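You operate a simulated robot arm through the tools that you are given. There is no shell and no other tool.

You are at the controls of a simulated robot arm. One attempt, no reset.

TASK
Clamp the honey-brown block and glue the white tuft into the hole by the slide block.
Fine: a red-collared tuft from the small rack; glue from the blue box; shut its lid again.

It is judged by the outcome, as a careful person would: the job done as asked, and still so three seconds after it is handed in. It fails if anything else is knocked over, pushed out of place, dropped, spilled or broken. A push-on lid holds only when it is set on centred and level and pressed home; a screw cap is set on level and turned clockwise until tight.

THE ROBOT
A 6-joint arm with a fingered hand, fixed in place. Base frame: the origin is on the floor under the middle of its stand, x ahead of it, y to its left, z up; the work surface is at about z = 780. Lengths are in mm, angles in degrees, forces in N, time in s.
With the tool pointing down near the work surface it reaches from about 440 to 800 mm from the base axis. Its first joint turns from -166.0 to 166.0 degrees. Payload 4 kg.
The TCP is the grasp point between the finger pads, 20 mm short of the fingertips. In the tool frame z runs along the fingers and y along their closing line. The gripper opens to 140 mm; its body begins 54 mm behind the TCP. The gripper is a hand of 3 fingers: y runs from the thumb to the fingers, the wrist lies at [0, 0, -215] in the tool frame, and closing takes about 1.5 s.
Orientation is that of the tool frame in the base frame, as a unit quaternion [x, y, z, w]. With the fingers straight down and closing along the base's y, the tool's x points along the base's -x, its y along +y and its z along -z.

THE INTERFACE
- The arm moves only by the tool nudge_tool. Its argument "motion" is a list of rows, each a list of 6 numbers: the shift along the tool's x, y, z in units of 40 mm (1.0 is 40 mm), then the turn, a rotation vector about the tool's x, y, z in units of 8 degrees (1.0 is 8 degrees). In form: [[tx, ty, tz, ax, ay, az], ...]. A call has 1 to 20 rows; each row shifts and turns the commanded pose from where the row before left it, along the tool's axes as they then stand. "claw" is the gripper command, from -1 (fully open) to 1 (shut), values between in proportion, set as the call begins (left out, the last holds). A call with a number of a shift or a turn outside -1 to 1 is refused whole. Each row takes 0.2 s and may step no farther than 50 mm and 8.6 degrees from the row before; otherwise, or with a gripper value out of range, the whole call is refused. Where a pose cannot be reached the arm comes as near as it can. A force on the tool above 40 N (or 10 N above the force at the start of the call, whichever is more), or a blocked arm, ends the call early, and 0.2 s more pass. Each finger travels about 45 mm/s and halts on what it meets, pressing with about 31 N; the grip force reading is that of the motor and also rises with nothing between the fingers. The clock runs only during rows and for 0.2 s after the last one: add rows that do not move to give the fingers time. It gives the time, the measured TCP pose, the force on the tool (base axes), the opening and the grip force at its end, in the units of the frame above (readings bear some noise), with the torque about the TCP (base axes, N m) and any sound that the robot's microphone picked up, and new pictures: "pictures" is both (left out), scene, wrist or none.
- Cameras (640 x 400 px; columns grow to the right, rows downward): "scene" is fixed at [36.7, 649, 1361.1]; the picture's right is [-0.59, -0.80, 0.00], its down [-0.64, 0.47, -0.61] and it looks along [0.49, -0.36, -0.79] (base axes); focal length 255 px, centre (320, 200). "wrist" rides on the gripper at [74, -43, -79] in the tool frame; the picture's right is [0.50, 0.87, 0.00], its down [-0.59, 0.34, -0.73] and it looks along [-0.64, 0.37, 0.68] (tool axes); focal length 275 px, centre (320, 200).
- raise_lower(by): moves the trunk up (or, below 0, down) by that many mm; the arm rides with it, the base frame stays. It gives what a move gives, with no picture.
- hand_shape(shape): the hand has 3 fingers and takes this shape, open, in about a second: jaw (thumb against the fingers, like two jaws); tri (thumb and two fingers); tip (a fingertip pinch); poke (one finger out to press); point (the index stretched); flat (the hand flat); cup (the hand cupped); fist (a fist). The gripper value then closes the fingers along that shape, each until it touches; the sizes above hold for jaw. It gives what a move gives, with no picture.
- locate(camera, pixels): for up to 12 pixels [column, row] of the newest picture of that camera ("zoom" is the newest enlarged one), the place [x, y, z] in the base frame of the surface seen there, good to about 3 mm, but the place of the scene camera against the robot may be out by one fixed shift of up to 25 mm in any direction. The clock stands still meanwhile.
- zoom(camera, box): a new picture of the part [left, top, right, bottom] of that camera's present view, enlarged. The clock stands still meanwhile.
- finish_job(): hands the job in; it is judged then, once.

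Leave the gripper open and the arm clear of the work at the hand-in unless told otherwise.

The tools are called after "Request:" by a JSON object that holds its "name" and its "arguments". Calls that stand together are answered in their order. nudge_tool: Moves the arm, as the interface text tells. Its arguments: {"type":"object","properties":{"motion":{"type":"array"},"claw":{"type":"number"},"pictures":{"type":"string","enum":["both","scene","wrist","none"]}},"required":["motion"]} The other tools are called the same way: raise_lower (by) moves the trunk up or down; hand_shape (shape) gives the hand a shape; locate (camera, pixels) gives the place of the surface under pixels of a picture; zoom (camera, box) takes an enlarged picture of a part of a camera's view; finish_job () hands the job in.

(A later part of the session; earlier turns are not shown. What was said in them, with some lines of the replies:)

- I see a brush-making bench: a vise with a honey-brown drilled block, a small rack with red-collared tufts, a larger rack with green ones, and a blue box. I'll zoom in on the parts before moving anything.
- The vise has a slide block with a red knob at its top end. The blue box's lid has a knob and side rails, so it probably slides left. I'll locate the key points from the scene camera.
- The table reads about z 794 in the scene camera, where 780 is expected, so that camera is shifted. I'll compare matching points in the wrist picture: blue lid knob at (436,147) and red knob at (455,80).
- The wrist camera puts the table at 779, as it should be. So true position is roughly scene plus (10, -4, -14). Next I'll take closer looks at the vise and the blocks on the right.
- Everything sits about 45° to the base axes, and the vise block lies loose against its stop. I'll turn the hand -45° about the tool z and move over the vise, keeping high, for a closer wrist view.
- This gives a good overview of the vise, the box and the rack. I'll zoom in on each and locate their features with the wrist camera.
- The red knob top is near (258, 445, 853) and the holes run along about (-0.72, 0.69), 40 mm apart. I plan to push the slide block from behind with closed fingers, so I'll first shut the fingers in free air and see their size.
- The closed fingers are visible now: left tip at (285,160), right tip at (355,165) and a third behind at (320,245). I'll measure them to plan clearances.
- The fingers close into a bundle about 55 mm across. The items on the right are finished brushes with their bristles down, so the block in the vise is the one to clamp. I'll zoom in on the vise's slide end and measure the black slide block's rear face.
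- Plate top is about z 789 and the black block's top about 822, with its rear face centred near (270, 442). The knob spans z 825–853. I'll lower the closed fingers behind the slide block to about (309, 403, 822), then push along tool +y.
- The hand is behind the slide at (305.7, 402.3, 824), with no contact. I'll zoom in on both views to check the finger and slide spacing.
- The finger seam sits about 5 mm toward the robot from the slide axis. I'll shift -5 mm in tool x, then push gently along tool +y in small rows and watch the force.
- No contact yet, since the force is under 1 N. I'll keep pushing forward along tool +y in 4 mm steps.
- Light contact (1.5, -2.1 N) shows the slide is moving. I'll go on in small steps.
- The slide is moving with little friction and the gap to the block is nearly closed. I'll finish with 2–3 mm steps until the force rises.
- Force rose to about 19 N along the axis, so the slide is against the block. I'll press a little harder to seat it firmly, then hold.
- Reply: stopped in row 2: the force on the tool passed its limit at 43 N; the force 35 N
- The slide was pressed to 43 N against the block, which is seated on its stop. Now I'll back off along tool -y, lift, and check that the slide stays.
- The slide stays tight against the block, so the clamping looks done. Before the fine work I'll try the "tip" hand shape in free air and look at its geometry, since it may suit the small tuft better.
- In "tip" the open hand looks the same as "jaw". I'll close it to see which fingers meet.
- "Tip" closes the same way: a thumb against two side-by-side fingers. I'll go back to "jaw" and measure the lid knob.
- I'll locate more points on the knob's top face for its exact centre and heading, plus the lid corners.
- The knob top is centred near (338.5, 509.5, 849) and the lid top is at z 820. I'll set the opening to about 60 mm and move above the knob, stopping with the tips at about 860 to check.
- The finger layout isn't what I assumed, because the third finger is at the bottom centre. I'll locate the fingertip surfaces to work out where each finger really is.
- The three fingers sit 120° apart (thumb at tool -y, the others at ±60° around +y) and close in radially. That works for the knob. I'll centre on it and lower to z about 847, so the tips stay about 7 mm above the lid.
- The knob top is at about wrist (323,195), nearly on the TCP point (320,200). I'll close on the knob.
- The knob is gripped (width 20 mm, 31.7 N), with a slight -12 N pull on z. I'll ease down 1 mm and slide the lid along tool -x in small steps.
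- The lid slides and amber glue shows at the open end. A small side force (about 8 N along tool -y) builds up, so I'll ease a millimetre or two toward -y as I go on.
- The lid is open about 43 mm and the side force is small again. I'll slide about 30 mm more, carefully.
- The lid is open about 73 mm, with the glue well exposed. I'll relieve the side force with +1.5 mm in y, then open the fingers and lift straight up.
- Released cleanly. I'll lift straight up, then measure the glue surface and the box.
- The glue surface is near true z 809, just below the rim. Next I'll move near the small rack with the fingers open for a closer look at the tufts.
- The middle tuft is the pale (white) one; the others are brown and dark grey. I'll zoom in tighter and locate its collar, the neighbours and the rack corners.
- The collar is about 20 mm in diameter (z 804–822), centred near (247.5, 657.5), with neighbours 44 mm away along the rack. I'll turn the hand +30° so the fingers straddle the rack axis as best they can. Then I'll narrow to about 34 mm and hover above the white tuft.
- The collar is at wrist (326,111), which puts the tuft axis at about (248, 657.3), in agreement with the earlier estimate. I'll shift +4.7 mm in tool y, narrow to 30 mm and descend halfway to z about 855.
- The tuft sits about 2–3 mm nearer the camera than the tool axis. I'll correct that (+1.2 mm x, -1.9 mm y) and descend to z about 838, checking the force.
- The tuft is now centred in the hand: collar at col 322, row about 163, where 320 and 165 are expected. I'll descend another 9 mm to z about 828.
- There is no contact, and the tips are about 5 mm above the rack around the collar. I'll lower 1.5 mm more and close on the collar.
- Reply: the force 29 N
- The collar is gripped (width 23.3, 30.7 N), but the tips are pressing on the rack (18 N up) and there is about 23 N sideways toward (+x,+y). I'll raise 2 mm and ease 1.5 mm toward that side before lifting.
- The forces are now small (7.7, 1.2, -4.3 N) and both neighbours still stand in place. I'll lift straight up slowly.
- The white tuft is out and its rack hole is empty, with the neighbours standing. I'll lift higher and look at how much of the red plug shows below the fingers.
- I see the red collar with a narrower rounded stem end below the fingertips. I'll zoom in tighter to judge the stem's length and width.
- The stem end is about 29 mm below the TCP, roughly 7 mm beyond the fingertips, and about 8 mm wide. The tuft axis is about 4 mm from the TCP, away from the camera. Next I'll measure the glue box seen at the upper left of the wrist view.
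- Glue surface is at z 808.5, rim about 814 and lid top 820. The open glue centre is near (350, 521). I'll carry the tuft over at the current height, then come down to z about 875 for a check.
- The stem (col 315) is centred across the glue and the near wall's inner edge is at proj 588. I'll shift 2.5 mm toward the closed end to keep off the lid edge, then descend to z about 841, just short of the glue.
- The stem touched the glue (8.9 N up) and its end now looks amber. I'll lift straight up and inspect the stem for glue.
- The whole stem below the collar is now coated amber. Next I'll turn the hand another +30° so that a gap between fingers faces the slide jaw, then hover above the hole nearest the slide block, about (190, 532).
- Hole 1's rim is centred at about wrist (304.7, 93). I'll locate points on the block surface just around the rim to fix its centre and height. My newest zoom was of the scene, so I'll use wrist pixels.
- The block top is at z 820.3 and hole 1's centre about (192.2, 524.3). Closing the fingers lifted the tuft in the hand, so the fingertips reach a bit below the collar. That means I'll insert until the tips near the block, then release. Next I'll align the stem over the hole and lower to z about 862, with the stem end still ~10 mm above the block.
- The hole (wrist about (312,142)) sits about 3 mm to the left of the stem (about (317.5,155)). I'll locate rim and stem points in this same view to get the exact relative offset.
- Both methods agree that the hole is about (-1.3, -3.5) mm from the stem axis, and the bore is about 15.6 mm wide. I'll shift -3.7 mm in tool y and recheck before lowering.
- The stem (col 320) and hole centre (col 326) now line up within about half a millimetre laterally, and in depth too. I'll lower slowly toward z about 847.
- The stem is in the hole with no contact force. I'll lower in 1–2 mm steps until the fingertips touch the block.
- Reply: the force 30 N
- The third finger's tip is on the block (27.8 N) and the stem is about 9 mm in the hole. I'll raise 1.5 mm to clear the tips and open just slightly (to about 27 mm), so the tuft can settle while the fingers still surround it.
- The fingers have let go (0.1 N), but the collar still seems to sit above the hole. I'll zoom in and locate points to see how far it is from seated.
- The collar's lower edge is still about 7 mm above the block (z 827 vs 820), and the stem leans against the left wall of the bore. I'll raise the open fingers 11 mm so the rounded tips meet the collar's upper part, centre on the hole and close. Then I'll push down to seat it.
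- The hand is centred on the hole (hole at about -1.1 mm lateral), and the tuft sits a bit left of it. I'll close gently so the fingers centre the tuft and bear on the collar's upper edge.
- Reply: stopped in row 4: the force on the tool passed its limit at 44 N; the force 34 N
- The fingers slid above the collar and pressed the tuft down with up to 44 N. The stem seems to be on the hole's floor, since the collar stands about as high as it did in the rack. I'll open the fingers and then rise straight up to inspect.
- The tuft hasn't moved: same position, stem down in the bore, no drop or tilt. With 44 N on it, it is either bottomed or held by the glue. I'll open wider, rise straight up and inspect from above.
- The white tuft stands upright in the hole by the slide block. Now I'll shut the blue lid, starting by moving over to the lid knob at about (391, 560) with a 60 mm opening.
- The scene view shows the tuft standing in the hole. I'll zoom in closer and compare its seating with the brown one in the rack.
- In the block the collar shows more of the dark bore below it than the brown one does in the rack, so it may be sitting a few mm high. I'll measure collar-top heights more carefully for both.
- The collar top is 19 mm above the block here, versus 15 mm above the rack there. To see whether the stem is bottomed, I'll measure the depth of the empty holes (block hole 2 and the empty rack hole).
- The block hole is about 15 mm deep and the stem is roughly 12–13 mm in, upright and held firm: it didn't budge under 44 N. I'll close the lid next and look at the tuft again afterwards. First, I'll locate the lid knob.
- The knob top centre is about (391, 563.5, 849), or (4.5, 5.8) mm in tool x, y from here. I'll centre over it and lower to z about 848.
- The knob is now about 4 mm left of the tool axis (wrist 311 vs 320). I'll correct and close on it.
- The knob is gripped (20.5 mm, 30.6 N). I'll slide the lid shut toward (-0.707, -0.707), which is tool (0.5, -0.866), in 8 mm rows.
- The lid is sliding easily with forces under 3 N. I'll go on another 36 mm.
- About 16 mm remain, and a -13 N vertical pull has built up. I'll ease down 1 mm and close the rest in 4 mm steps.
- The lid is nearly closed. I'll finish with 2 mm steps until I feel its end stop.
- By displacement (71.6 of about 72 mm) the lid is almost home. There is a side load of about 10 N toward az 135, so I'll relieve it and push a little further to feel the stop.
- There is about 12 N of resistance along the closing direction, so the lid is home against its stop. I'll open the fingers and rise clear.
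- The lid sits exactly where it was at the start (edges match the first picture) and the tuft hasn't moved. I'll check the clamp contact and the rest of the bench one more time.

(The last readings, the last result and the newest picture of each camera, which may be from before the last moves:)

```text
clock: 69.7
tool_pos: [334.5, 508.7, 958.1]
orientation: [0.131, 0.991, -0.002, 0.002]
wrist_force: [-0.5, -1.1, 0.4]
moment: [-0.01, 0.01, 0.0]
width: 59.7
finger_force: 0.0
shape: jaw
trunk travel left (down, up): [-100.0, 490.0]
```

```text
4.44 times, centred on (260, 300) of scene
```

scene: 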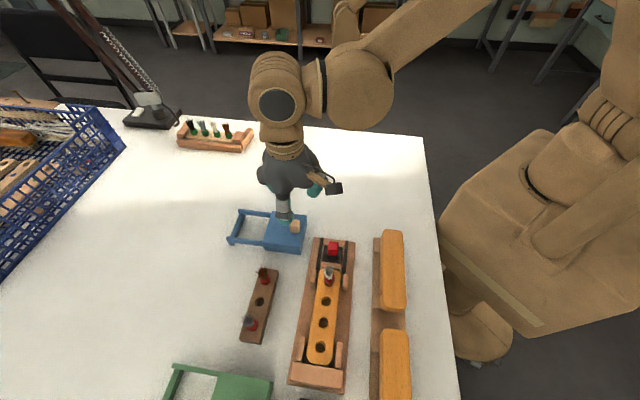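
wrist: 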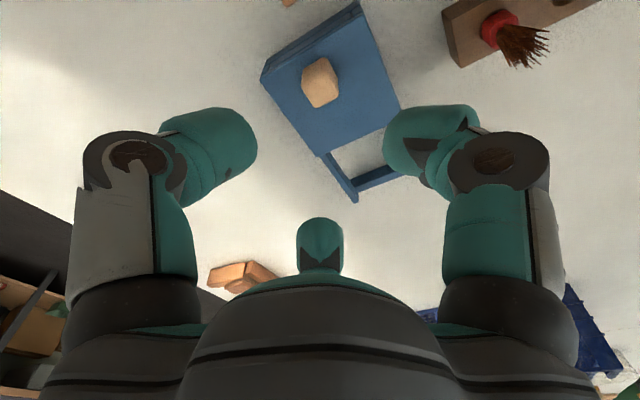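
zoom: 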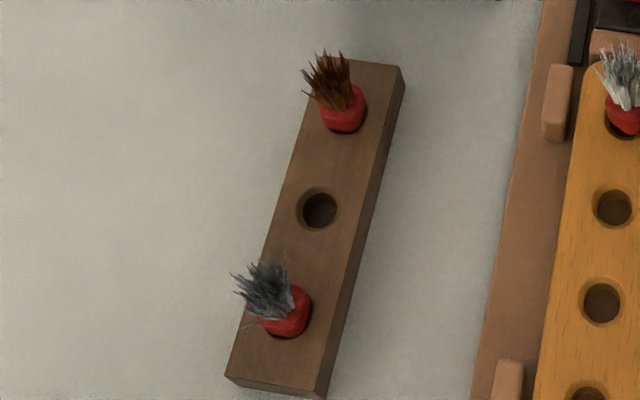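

Everything is in order: the slide is tight on the block, the lid is shut, the tuft is upright, and the rack and other tufts are undisturbed. I'll raise the arm, move it back clear of the work and open the hand.

Request:
{"name": "nudge_tool", "arguments": {"motion": [[0, 0, -0.9, 0, 0, 0], [0, 0, -0.9, 0, 0, 0], [0, 0, -0.9, 0, 0, 0], [-0.25, -0.93, 0, 0, 0, 0], [-0.25, -0.93, 0, 0, 0, 0], [-0.25, -0.93, 0, 0, 0, 0], [-0.25, -0.93, 0, 0, 0, 0], [0, 0, 0, 0, 0, 0], [0, 0, 0, 0, 0, 0]], "claw": -1}}

Request:
{"name": "zoom", "arguments": {"camera": "scene", "box": [220, 195, 380, 345]}}

Request:
{"name": "zoom", "arguments": {"camera": "scene", "box": [318, 265, 340, 290]}}

```text
clock: 71.7
tool_pos: [331.4, 352.8, 1067.2]
orientation: [0.132, 0.991, 0.0, 0.002]
wrist_force: [-0.8, -0.6, -0.6]
moment: [0.01, 0.02, -0.01]
width: 139.9
finger_force: 0.2
shape: jaw
trunk travel left (down, up): [-100.0, 490.0]
```

scene: 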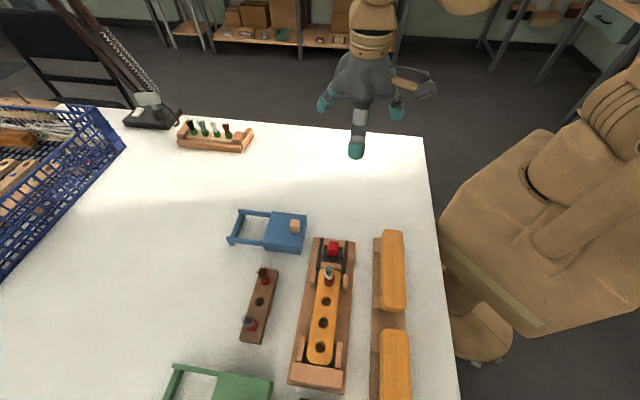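
wrist: 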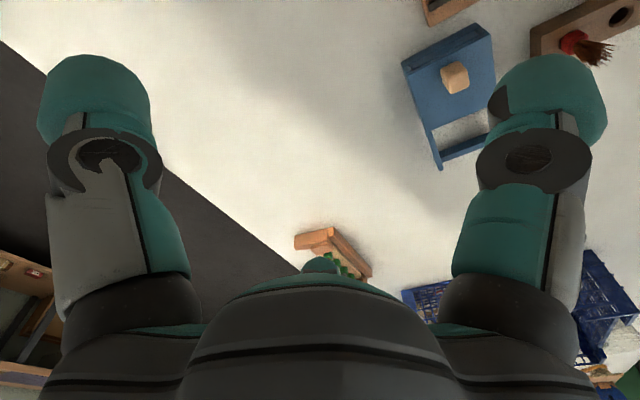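

```text
2.67 times, centred on (300, 270) of scene
```

zoom: 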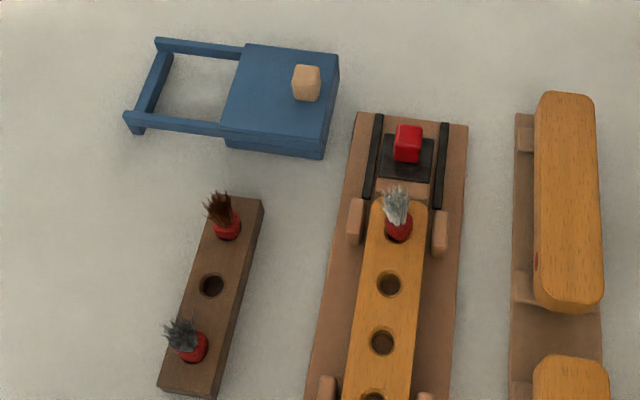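

```text
16.00 times, centred on (329, 278) of scene
```

zoom: 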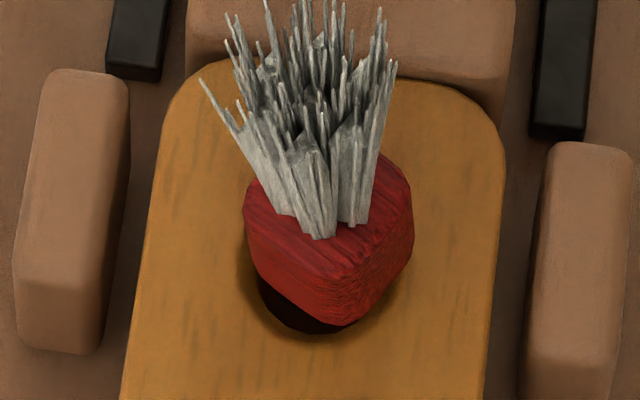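

The arm is clear and the gripper open. The block is clamped, the white red-collared tuft is glued upright in the hole by the slide block, the blue lid is shut, and nothing else was disturbed. Handing in.

Request:
{"name": "finish_job", "arguments": {}}

```text
The job is handed in.
```

The honey-brown block is clamped and the white red-collared tuft is glued into the hole by the slide block. The blue lid is shut again. I can't see the verdict from here.

- **Clamp:** The slide block was pushed up to about 43 N against the block, and it stayed tight after I backed off.
- **Tuft:** It stands upright but sits about 2 mm short of full depth, and its stem rests against one wall of the hole rather than centred. I think the glue set it there, because it didn't move when the fingers bore down on the collar with up to 44 N, so I left it alone.
- **Lid:** It slid home against its stop, and its edges match the first picture.
- **Rest of the bench:** The other tufts, both racks and the other items look undisturbed. The gripper is open and the arm is clear of the work.
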